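You operate a simulated robot arm through the tools that you are given. There is no shell and no other tool. Be economical: measure what you need, move in short steps, check, and stop when the job is done.

You run a simulated robot arm. Do the job below in one go: nothing can be reset, and whatever is moved stays where it is left.

TASK
Put the jar from the top of the steel bench on top of the black rubber mount there.
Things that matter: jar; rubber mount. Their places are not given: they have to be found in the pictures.

Only the result counts: the job must be done as asked and must still hold three seconds after the hand-in. Knocking over, shifting, dropping, spilling or breaking anything else fails it.

THE ROBOT
A 7-joint arm with a two-finger parallel gripper, fixed in place. Base frame: the origin is at the foot of the arm, x ahead of it, y to its left, z up; the work surface is at about z = 0. Lengths are in m, angles in degrees, forces in N, time in s.
With the tool pointing down near the work surface it reaches from about 0.24 to 0.62 m from the base axis. Its first joint turns from -66.0 to 66.0 degrees. Payload 2.6 kg.
The tool frame sits at the grasp point between the pads (the TCP): z along the fingers, y along the line on which they close. The tips reach 0.03 m beyond it. The gripper opens to 0.094 m. The fingers are 0.028 m wide and 0.01 m thick; the gripper's body (0.05 by 0.096 m) begins 0.055 m behind the TCP.
Orientation is that of the tool frame in the base frame, as a unit quaternion [x, y, z, w]. With the fingers straight down and closing along the base's y, the tool's x points along the base's -x, its y along +y and its z along -z.

THE INTERFACE
- The arm moves only by the tool arm_command. Its argument "plan" is a list of rows, each a list of 2 entries, a list of its own where there are three numbers: the shift along the tool's x, y, z in units of 500 mm (1.0 is 500 mm), then the turn, a rotation vector about the tool's x, y, z in units of 60 degrees (1.0 is 60 degrees). In form: [[[tx, ty, tz], [wx, wy, wz]], ...]. A call has 1 to 8 rows; each row is the pose to reach, as a shift and turn from the pose commanded when the call began, along the tool's axes at that moment. "hand" is the opening, from 0 (shut) to 1 (fully open), set as the call begins (left out, the last holds). A call with a number of a shift or a turn outside -1 to 1 is refused whole. Rows are played at 5 a second. More than 0.05 m and 8.6 degrees between two rows, or a gripper value outside its range, and nothing of the call is played. Where a pose cannot be reached the arm comes as near as it can. A force on the tool above 40 N (or 10 N above the force at the start of the call, whichever is more), or a blocked arm, ends the call early, and 0.2 s more pass. Each finger travels about 0.072 m/s and halts on what it meets, pressing with about 26 N; the grip force reading is that of the motor and also rises with nothing between the fingers. The clock runs only during rows and for 0.2 s after the last one: add rows that repeat a pose to give the fingers time. The reply holds the time, the measured pose of the TCP, the force on the tool along the base axes, the opening and the grip force, in the units named above and with some noise.
- Cameras (640 x 400 px; columns grow to the right, rows downward): "scene" is fixed at [0.0408, 0.4307, 0.576]; the picture's right is [-0.75, -0.66, 0.00], its down [-0.29, 0.34, -0.89] and it looks along [0.59, -0.67, -0.45] (base axes); focal length 352 px, centre (320, 200). "wrist" rides on the gripper at [0.076, 0.014, -0.103] in the tool frame; the picture's right is [-0.18, 0.98, 0.00], its down [-0.75, -0.14, -0.64] and it looks along [-0.63, -0.12, 0.77] (tool axes); focal length 243 px, centre (320, 200).
- snapshot(camera): a new picture of that camera. It takes no simulated time.
- probe_pixels(camera, pixels): for up to 12 pixels [column, row] of the newest picture of that camera ("zoom" is the newest enlarged one), the place [x, y, z] in the base frame of the surface seen there, good to about 0.002 m. It takes no simulated time.
- close_up(camera, box): a new picture of the part [left, top, right, bottom] of that camera's present view, enlarged. It takes no simulated time.
- hand_in(): hands the job in; it is judged then, once.

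Work in short steps. Measure before you move; look again where a grasp or a placing could have gone wrong, and mend it. You have 60 turns and 30 pictures in all, those below and enlarged ones among them. Open the gripper and draw the arm clear of the work before you hand the job in, unless the task says otherwise; then end with one line.

The tools are called as name(argument=value, ...) on one line, values as JSON. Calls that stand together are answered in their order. arm_command: Moves the arm, as the interface text tells. Its arguments: {"type":"object","properties":{"plan":{"type":"array"},"hand":{"type":"number"}},"required":["plan"]} The other tools are called the same way: snapshot (camera) takes a picture; probe_pixels (camera, pixels) gives the place of the surface under pixels of a picture; close_up (camera, box) takes an enlarged picture of a part of a camera's view; hand_in () hands the job in.

At the start:

```text
clock: 0.0
tool_pos: [0.3675, -0.1063, 0.2591]
orientation: [0.0, 1.0, 0.0, 0.0]
contact_force: [-0.6, 0.2, 0.5]
gripper_width: 0.0938
grasp_force: 0.0
```

scene: 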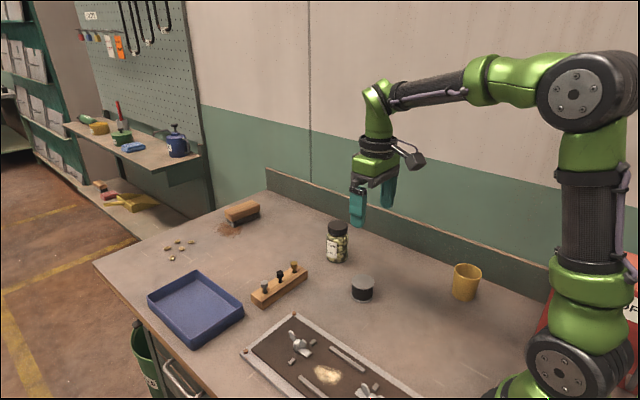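
wrist: 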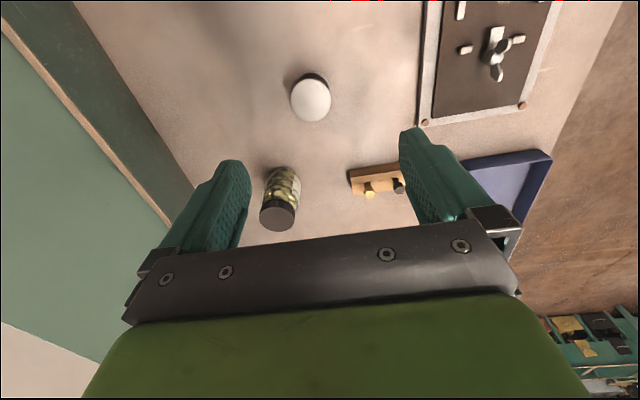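

The jar is at about (337,242) and the mount at about (362,288) in the scene picture. I take enlarged views of both first.

close_up(camera="scene", box=[290, 200, 418, 312])

probe_pixels(camera="scene", pixels=[[338, 223], [337, 232], [337, 245], [336, 258], [362, 278], [362, 292], [353, 278], [371, 278], [362, 305], [320, 262], [295, 268], [465, 268]])

probe_pixels(camera="wrist", pixels=[[277, 215], [265, 215], [292, 215], [310, 98], [294, 98], [328, 98], [310, 80], [310, 118], [283, 180], [340, 140], [370, 185], [277, 228]])

```text
3.57 times, centred on (354, 256) of scene
```

zoom: 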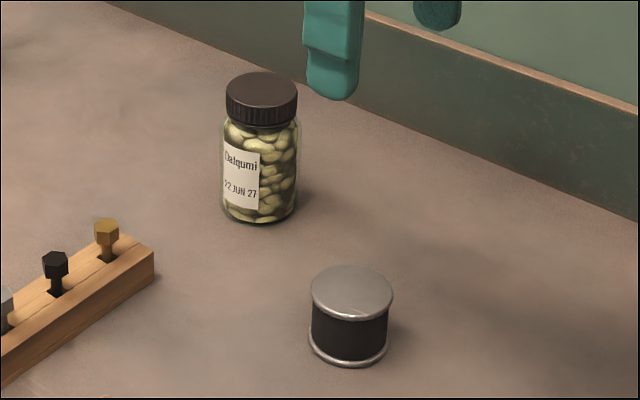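

```text
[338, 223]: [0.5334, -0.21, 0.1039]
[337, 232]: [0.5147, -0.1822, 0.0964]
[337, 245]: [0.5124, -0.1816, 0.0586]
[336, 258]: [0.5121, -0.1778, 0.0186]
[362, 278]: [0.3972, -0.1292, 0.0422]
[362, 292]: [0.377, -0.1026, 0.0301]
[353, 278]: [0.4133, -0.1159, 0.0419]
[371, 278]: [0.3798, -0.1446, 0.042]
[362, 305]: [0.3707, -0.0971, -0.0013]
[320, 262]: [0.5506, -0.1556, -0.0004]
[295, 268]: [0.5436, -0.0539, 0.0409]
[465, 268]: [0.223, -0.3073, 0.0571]
```

```text
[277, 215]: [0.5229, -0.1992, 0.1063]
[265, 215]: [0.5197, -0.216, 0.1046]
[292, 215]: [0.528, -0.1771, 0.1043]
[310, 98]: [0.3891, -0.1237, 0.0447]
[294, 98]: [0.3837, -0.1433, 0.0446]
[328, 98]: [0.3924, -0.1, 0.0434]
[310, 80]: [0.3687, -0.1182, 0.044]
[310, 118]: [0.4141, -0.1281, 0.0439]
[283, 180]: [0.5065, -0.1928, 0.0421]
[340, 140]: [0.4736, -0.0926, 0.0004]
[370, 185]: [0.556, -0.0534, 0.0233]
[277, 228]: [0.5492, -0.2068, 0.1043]
```

The enlarged picture shows the lid ellipse centred near (261,86) and the mount's top near (351,291). I probe their edges to get accurate centres.

probe_pixels(camera="zoom", pixels=[[261, 86], [230, 88], [293, 88], [261, 76], [261, 97], [351, 291], [314, 292], [389, 292], [351, 269], [351, 313], [225, 170], [296, 170]])

```text
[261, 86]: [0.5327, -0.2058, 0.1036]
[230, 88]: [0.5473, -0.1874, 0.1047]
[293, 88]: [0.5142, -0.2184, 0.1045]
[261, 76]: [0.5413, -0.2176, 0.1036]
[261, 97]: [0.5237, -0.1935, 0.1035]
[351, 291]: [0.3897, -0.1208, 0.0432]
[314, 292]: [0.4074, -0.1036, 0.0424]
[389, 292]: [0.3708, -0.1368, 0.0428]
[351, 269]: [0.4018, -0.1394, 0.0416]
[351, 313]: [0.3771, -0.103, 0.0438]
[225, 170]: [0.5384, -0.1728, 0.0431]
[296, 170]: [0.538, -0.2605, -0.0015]
```

The jar is about at (0.532, -0.205), with its lid top at 0.104. The mount is about at (0.3895, -0.121), with its top at 0.043. I check how far the backsplash behind the jar is from the outer finger.

probe_pixels(camera="zoom", pixels=[[300, 70], [400, 130], [450, 100], [150, 20], [500, 150], [450, 55]])

probe_pixels(camera="wrist", pixels=[[190, 180], [150, 120], [120, 60], [100, 60], [170, 170]])

```text
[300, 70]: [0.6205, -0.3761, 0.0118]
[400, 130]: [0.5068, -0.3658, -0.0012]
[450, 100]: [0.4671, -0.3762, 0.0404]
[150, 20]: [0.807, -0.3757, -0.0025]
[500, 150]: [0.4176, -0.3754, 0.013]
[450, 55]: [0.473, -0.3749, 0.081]
```

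```text
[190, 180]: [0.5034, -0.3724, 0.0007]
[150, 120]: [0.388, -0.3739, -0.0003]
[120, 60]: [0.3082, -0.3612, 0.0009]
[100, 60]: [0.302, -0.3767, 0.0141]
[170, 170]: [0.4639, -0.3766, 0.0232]
```

The wall is at y = -0.375, which leaves plenty of room. I move above the jar, to (0.532, -0.205, 0.20), with the hand open.

arm_command(hand=1, plan=[[[-0.0548, -0.0329, 0.0197], [0, 0, 0]], [[-0.1097, -0.0658, 0.0393], [0, 0, 0]], [[-0.1645, -0.0987, 0.059], [0, 0, 0]], [[-0.2193, -0.1316, 0.0787], [0, 0, 0]], [[-0.2742, -0.1645, 0.0983], [0, 0, 0]], [[-0.329, -0.1974, 0.118], [0, 0, 0]], [[-0.329, -0.1974, 0.118], [0, 0, 0]]])

snapshot(camera="wrist")

```text
clock: 1.6
tool_pos: [0.5332, -0.205, 0.2004]
orientation: [0.0, 1.0, 0.0, -0.001]
contact_force: [0.0, 0.3, 0.6]
gripper_width: 0.0942
grasp_force: 0.0
```

```text
26 pictures are left
```

wrist: 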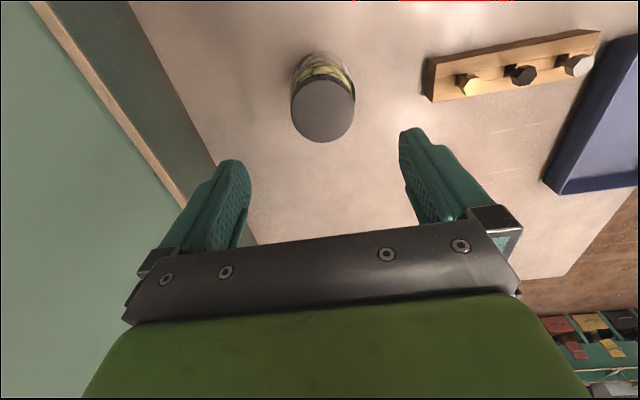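

The lid is now centred at about (324,109) in the wrist picture. I probe it to check the alignment.

probe_pixels(camera="wrist", pixels=[[324, 109], [296, 106], [352, 111], [320, 81], [328, 138], [322, 62]])

```text
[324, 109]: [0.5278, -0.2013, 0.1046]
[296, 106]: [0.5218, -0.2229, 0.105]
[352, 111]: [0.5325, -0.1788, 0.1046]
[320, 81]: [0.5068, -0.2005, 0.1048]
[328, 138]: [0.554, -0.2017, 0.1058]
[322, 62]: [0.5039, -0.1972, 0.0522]
```

The lid's centre is at about (0.530, -0.2025). I go down to z = 0.062 with that small correction.

arm_command(plan=[[[0.005, 0.005, 0.04], [0, 0, 0]], [[0.005, 0.005, 0.09], [0, 0, 0]], [[0.005, 0.005, 0.14], [0, 0, 0]], [[0.005, 0.005, 0.19], [0, 0, 0]], [[0.005, 0.005, 0.23], [0, 0, 0]], [[0.005, 0.005, 0.26], [0, 0, 0]], [[0.005, 0.005, 0.276], [0, 0, 0]], [[0.005, 0.005, 0.276], [0, 0, 0]]])

close_up(camera="scene", box=[258, 150, 418, 250])

```text
clock: 3.4
tool_pos: [0.5293, -0.2022, 0.0625]
orientation: [0.0, 1.0, 0.0, 0.0]
contact_force: [-0.6, -0.7, 0.6]
gripper_width: 0.0942
grasp_force: 0.1
```

```text
4.00 times, centred on (338, 200) of scene
```

zoom: 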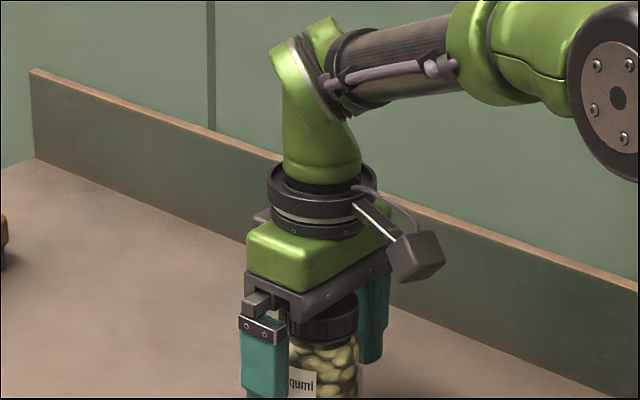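

The fingers are on both sides of the jar, and the force reading shows no contact. I close the hand and wait.

arm_command(hand=0, plan=[[[0, 0, 0], [0, 0, 0]], [[0, 0, 0], [0, 0, 0]], [[0, 0, 0], [0, 0, 0]], [[0, 0, 0], [0, 0, 0]], [[0, 0, 0], [0, 0, 0]]])

```text
clock: 4.6
tool_pos: [0.5292, -0.203, 0.0624]
orientation: [0.001, 1.0, 0.001, 0.001]
contact_force: [0.4, -0.6, 0.4]
gripper_width: 0.0618
grasp_force: 25.5
```

The fingers stopped at 0.0618 m with 25.5 N, so they hold the jar's body. I lift it 0.10 m and check.

arm_command(plan=[[[0, 0, -0.02], [0, 0, 0]], [[0, 0, -0.06], [0, 0, 0]], [[0, 0, -0.11], [0, 0, 0]], [[0, 0, -0.16], [0, 0, 0]], [[0, 0, -0.2], [0, 0, 0]], [[0, 0, -0.2], [0, 0, 0]]])

close_up(camera="scene", box=[242, 150, 434, 310])

```text
clock: 6.0
tool_pos: [0.5297, -0.2014, 0.1626]
orientation: [0.0, 1.0, -0.001, 0.001]
contact_force: [-0.2, -0.6, -2.7]
gripper_width: 0.0512
grasp_force: 25.6
```

```text
2.50 times, centred on (338, 230) of scene
```

zoom: 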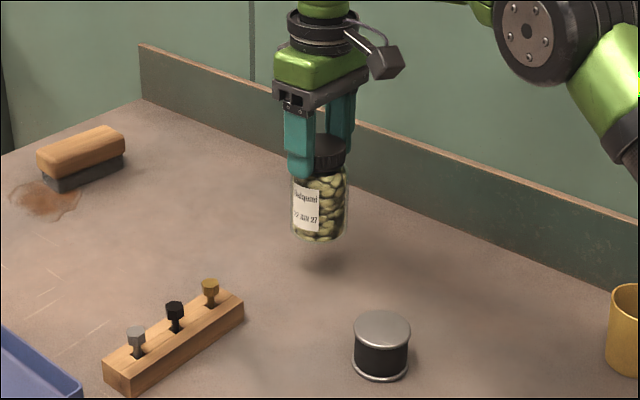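

The opening went from 0.0618 to 0.0512, so the jar slid down and is now held by the lid or neck. Its bottom is at about (318,240) in the enlarged picture. I measure where the jar is in the hand.

close_up(camera="scene", box=[306, 170, 402, 250])

snapshot(camera="wrist")

```text
5.00 times, centred on (354, 210) of scene
```

zoom: 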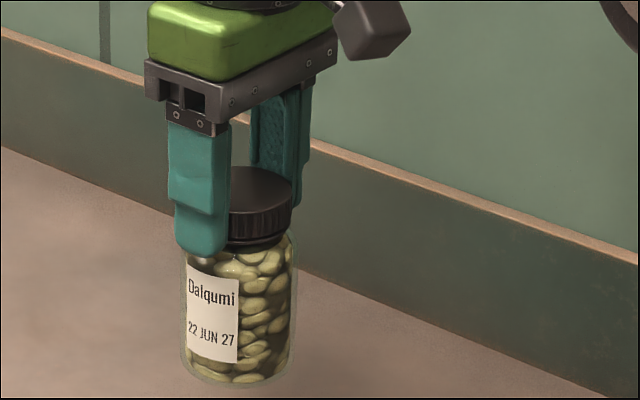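

```text
22 pictures are left
```

wrist: 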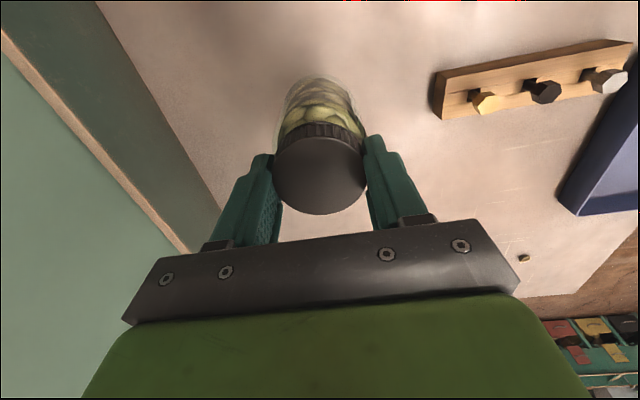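

The jar hangs upright between the fingers, gripped at the lid. I probe the height of the lid and the jar's bottom.

probe_pixels(camera="zoom", pixels=[[258, 185], [258, 222], [265, 300], [240, 378], [235, 386], [200, 372], [280, 372]])

probe_pixels(camera="wrist", pixels=[[320, 175], [280, 172], [360, 175], [318, 142], [322, 210]])

```text
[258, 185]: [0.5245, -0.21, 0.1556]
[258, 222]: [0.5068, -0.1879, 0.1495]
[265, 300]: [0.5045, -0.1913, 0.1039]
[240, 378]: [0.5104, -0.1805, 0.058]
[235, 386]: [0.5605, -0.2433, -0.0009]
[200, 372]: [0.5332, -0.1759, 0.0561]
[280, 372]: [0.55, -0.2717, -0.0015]
```

```text
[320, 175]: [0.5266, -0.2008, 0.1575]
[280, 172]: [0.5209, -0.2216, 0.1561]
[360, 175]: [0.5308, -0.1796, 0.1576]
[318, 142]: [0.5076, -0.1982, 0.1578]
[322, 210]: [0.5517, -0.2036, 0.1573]
```

The jar hangs straight. Its lid top is at 0.1575, so its bottom is about 0.11 below the TCP, and its axis is at (0.5285, -0.201). I lift 0.04 m more and then carry it slowly to above the mount.

arm_command(plan=[[[0, 0, -0.04], [0, 0, 0]], [[0, 0, -0.08], [0, 0, 0]], [[0.03, 0.017, -0.08], [0, 0, 0]], [[0.08, 0.046, -0.08], [0, 0, 0]], [[0.14, 0.081, -0.08], [0, 0, 0]], [[0.2, 0.116, -0.08], [0, 0, 0]], [[0.25, 0.145, -0.08], [0, 0, 0]], [[0.278, 0.161, -0.08], [0, 0, 0]]])

close_up(camera="scene", box=[282, 170, 442, 310])

snapshot(camera="wrist")

```text
clock: 7.8
tool_pos: [0.3916, -0.1212, 0.2016]
orientation: [0.0, 1.0, 0.0, 0.0]
contact_force: [-0.3, -0.7, -2.0]
gripper_width: 0.0513
grasp_force: 25.6
```

```text
2.86 times, centred on (362, 240) of scene
```

zoom: 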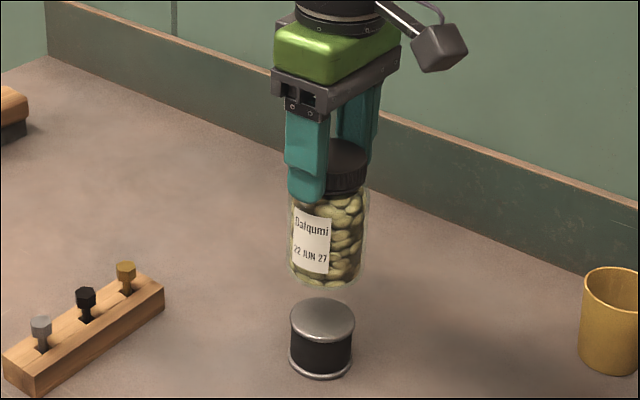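

```text
20 pictures are left
```

wrist: 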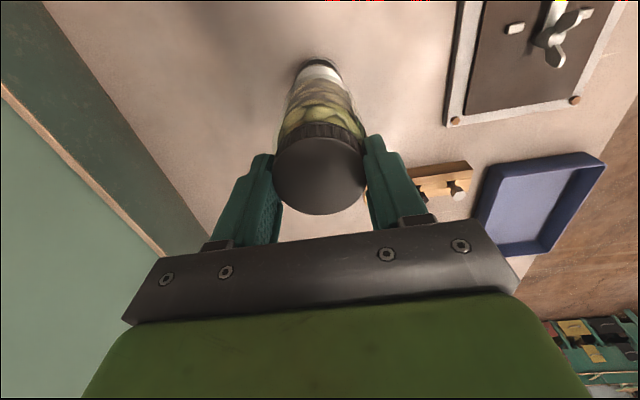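

In the enlarged picture the jar's axis at column 329 against the mount's at 322 agrees with the perspective shift I expect. I probe the lid and the mount's visible top to confirm.

probe_pixels(camera="wrist", pixels=[[320, 175], [280, 172], [360, 175], [318, 142], [322, 210]])

probe_pixels(camera="zoom", pixels=[[322, 319], [293, 320], [352, 320], [322, 302], [322, 336], [350, 158]])

```text
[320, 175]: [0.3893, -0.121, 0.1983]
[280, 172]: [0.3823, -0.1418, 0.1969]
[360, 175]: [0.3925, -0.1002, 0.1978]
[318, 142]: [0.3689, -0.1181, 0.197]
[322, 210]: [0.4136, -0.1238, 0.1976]
```

```text
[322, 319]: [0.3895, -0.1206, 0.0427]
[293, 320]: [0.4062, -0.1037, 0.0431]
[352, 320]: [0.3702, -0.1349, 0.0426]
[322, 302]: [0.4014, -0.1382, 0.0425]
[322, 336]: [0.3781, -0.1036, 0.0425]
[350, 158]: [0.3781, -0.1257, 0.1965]
```

The jar's axis (0.390, -0.121) is over the mount's centre (0.389, -0.121). The gap is about 0.05 m, so I go down 0.046 m and look.

arm_command(plan=[[[0.002, 0, 0.02], [0, 0, 0]], [[0.002, 0, 0.045], [0, 0, 0]], [[0.002, 0, 0.065], [0, 0, 0]], [[0.002, 0, 0.08], [0, 0, 0]], [[0.002, 0, 0.088], [0, 0, 0]], [[0.002, 0, 0.092], [0, 0, 0]], [[0.002, 0, 0.092], [0, 0, 0]]])

close_up(camera="scene", box=[306, 220, 418, 310])

```text
clock: 9.4
tool_pos: [0.3905, -0.1218, 0.1559]
orientation: [0.0, 1.0, -0.001, 0.0]
contact_force: [0.8, -0.3, -2.2]
gripper_width: 0.0513
grasp_force: 25.6
```

```text
4.44 times, centred on (362, 265) of scene
```

zoom: 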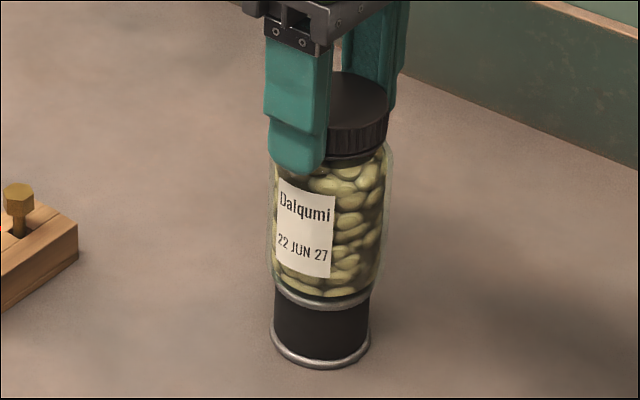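

The jar is nearly on the mount and centred, and the force still shows the jar's weight (-2.2 N). I creep down in small steps until the force rises.

arm_command(plan=[[[0, 0, 0.002], [0, 0, 0]], [[0, 0, 0.004], [0, 0, 0]], [[0, 0, 0.006], [0, 0, 0]], [[0, 0, 0.006], [0, 0, 0]]])

```text
clock: 10.4
tool_pos: [0.3888, -0.1229, 0.1544]
orientation: [0.0, 1.0, 0.0, 0.001]
contact_force: [-2.2, -0.6, 5.1]
gripper_width: 0.0517
grasp_force: 26.1
```

The force changed from -2.2 to +5.1 N, so the jar now rests on the mount. I open the hand in place.

arm_command(hand=0.9, plan=[[[0, 0, 0], [0, 0, 0]], [[0, 0, 0], [0, 0, 0]], [[0, 0, 0], [0, 0, 0]], [[0, 0, 0], [0, 0, 0]]])

close_up(camera="scene", box=[306, 220, 418, 310])

```text
clock: 11.4
tool_pos: [0.3904, -0.1237, 0.1528]
orientation: [0.0, 1.0, 0.0, 0.0]
contact_force: [0.1, -0.5, -0.2]
gripper_width: 0.0842
grasp_force: 0.1
```

```text
4.44 times, centred on (362, 265) of scene
```

zoom: 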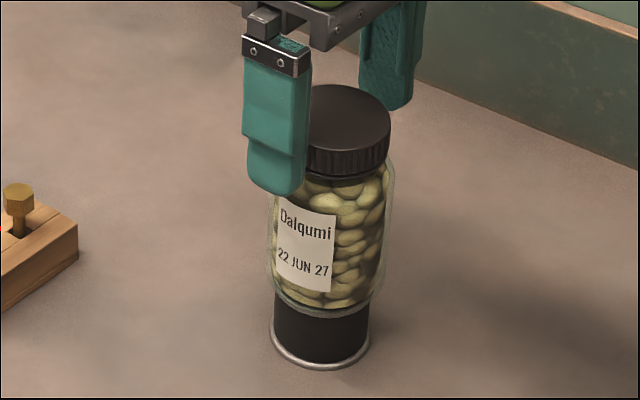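

The hand is open, but the jar's bottom edge seems lower in the picture (about row 313) than before. I measure whether it is level and centred.

probe_pixels(camera="zoom", pixels=[[348, 90], [348, 143], [320, 110], [384, 120], [370, 100], [345, 280], [320, 302], [325, 312], [320, 340], [365, 220], [350, 170], [345, 120]])

snapshot(camera="wrist")

```text
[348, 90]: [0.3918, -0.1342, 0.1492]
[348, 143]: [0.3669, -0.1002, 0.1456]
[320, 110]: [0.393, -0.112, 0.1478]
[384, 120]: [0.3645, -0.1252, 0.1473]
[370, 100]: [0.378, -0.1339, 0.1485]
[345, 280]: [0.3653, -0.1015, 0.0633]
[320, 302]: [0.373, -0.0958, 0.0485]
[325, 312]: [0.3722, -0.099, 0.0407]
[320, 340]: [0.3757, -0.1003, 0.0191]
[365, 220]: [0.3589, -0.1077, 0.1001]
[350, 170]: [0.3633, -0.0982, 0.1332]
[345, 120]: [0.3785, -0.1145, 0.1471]
```

```text
17 pictures are left
```

wrist: 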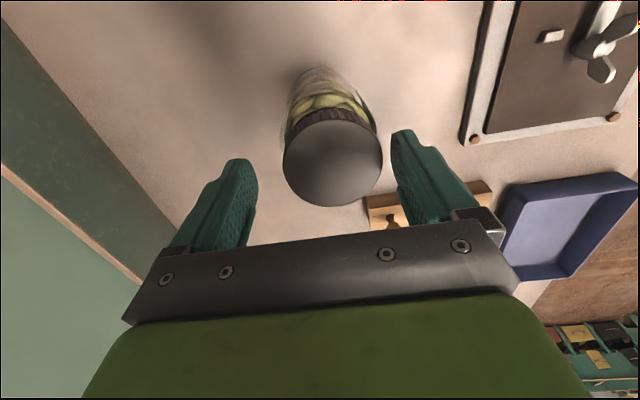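

In the wrist picture the lid has moved from (320,175) to (333,163), so the jar shifted a bit on release. I measure the offset and the tilt.

probe_pixels(camera="wrist", pixels=[[333, 163], [286, 160], [379, 163], [328, 124], [336, 203], [310, 140], [358, 185], [310, 185], [358, 140]])

close_up(camera="scene", box=[330, 265, 394, 310])

```text
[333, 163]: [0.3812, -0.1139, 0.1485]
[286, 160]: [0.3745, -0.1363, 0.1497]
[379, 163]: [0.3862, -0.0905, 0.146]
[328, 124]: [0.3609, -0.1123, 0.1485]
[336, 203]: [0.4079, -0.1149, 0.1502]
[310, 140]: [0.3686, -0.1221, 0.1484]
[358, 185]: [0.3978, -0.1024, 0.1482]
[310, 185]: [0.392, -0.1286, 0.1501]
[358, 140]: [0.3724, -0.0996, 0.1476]
```

```text
8.89 times, centred on (362, 288) of scene
```

zoom: 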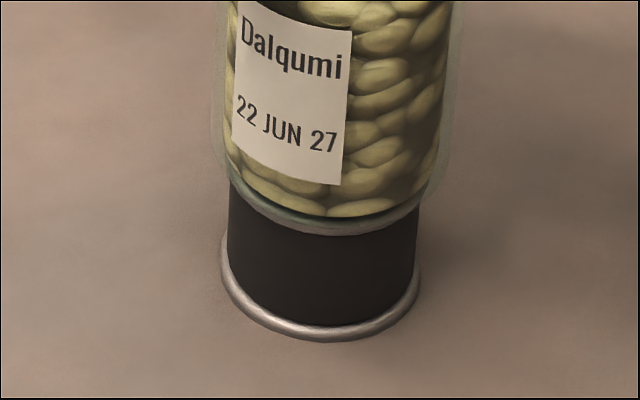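

The lid's centre is at about (0.384, -0.1135), leaning roughly 3° toward the scene camera. I play one still row to see if the jar has settled or is still moving.

arm_command(plan=[[[0, 0, 0], [0, 0, 0]]])

close_up(camera="scene", box=[306, 220, 418, 310])

snapshot(camera="wrist")

```text
clock: 11.8
tool_pos: [0.3915, -0.1225, 0.1536]
orientation: [0.0, 1.0, -0.001, -0.001]
contact_force: [0.1, 0.9, -0.7]
gripper_width: 0.0845
grasp_force: 0.0
```

```text
4.44 times, centred on (362, 265) of scene
```

zoom: 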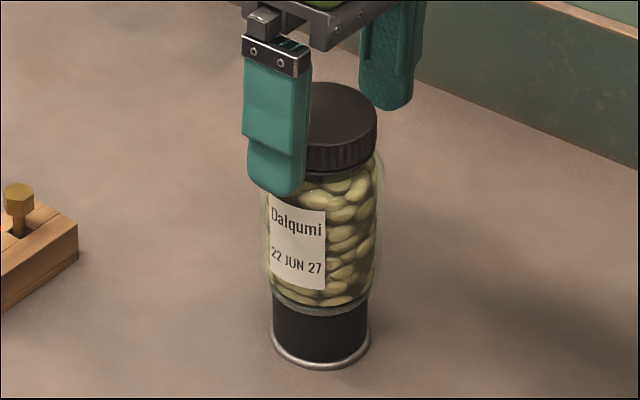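

```text
14 pictures are left
```

wrist: 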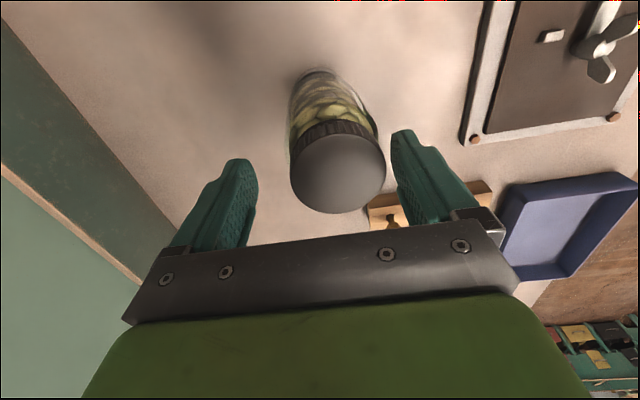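

The lid moved again, to (338,173) in the wrist picture, so the soft mount lets the jar sway. The fingers still stand guard on both sides, so I wait a little longer and compare.

arm_command(plan=[[[0, 0, 0], [0, 0, 0]], [[0, 0, 0], [0, 0, 0]], [[0, 0, 0], [0, 0, 0]]])

close_up(camera="scene", box=[306, 220, 418, 310])

snapshot(camera="wrist")

```text
clock: 12.6
tool_pos: [0.3903, -0.1227, 0.1527]
orientation: [0.0, 1.0, 0.001, 0.0]
contact_force: [0.2, -0.6, -0.2]
gripper_width: 0.0847
grasp_force: 0.1
```

```text
4.44 times, centred on (362, 265) of scene
```

zoom: 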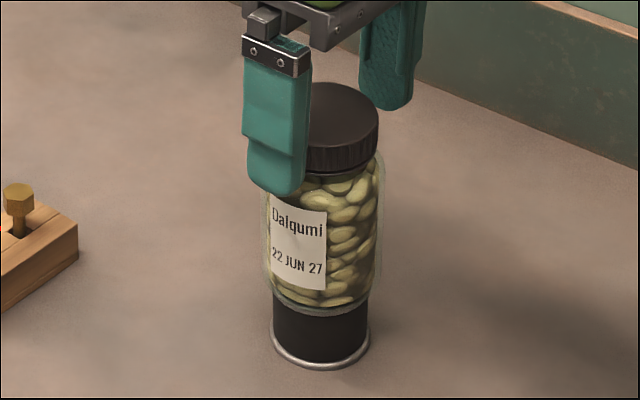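

```text
12 pictures are left
```

wrist: 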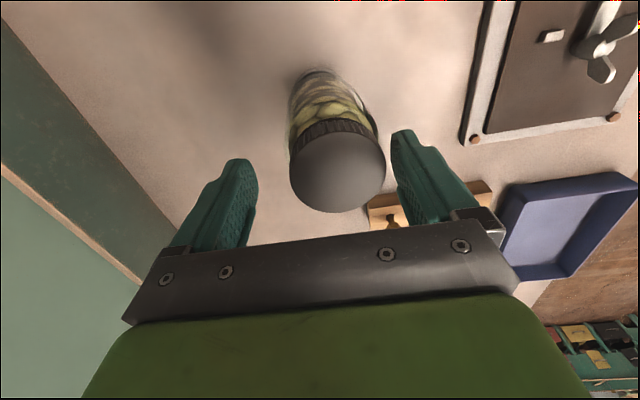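

The jar has now almost stopped; the lid is at (338,172) in both of the last wrist pictures. I measure its final offset and tilt.

probe_pixels(camera="wrist", pixels=[[338, 172], [293, 168], [383, 172], [333, 134], [341, 209], [312, 150], [364, 195], [312, 195], [364, 150]])

probe_pixels(camera="zoom", pixels=[[325, 300], [295, 295], [355, 298], [320, 308], [320, 345], [290, 320], [350, 320], [350, 200], [370, 220], [275, 285]])

```text
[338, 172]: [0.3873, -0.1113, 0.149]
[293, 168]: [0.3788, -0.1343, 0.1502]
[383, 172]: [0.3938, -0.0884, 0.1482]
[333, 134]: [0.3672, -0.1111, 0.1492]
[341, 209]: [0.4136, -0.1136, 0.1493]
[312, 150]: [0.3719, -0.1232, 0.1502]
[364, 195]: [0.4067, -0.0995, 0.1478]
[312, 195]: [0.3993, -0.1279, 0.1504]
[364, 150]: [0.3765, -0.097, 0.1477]
```

```text
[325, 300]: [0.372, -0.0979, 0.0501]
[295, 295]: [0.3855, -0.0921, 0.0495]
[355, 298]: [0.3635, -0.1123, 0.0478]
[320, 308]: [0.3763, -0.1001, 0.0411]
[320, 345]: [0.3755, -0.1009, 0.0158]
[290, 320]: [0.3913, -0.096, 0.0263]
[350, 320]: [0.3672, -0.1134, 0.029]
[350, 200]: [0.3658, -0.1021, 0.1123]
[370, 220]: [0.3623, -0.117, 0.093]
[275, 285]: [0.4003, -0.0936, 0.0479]
```

The jar leans about 3° and its base sits only about 4 mm off the mount's centre. I wait 1.8 s more with the fingers still on guard to confirm that it doesn't creep.

arm_command(plan=[[[0, 0, 0], [0, 0, 0]], [[0, 0, 0], [0, 0, 0]], [[0, 0, 0], [0, 0, 0]], [[0, 0, 0], [0, 0, 0]], [[0, 0, 0], [0, 0, 0]], [[0, 0, 0], [0, 0, 0]], [[0, 0, 0], [0, 0, 0]], [[0, 0, 0], [0, 0, 0]]])

snapshot(camera="wrist")

```text
clock: 14.4
tool_pos: [0.3894, -0.1214, 0.1533]
orientation: [-0.001, 1.0, -0.001, 0.0]
contact_force: [-0.3, 0.0, -0.7]
gripper_width: 0.0844
grasp_force: 0.0
```

```text
11 pictures are left
```

wrist: 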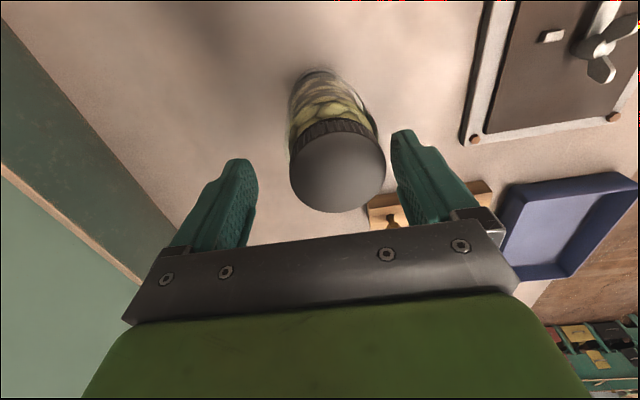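

The lid is unchanged at (338,172), so the jar has settled. I open fully and rise straight up, slowly at first.

arm_command(hand=1, plan=[[[0, 0, 0], [0, 0, 0]], [[0, 0, -0.02], [0, 0, 0]], [[0, 0, -0.05], [0, 0, 0]], [[0, 0, -0.09], [0, 0, 0]], [[0, 0, -0.14], [0, 0, 0]], [[0, 0, -0.2], [0, 0, 0]], [[0, 0, -0.27], [0, 0, 0]], [[0, 0, -0.27], [0, 0, 0]]])

snapshot(camera="scene")

close_up(camera="scene", box=[306, 220, 418, 310])

```text
clock: 16.2
tool_pos: [0.3908, -0.1209, 0.2913]
orientation: [0.0, 1.0, 0.0, 0.0]
contact_force: [-0.2, 0.6, -0.3]
gripper_width: 0.0938
grasp_force: 0.0
```

```text
10 pictures are left
```

scene: 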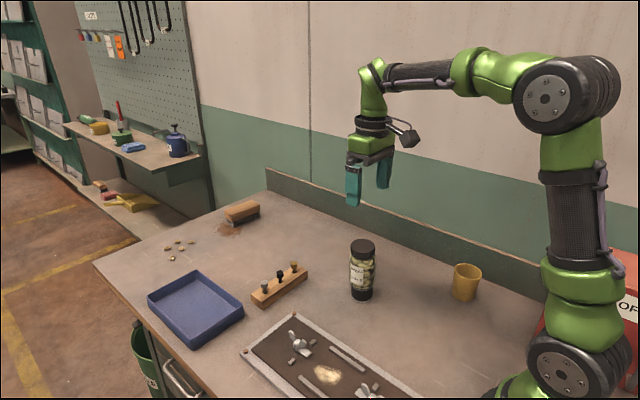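

```text
4.44 times, centred on (362, 265) of scene
```

zoom: 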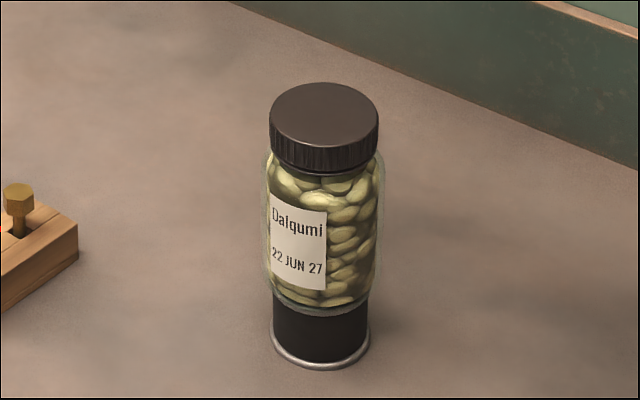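

The jar stands still on the mount, with the label in the same place as before, and the arm is clear above it. Nothing else in the scene has moved, so I hand in.

hand_in()

```text
The job is handed in.
```

The jar is standing on top of the black rubber mount, about 4 mm off centre and leaning about 3°; it had settled and stayed still before I handed in, with the gripper open and the arm clear.
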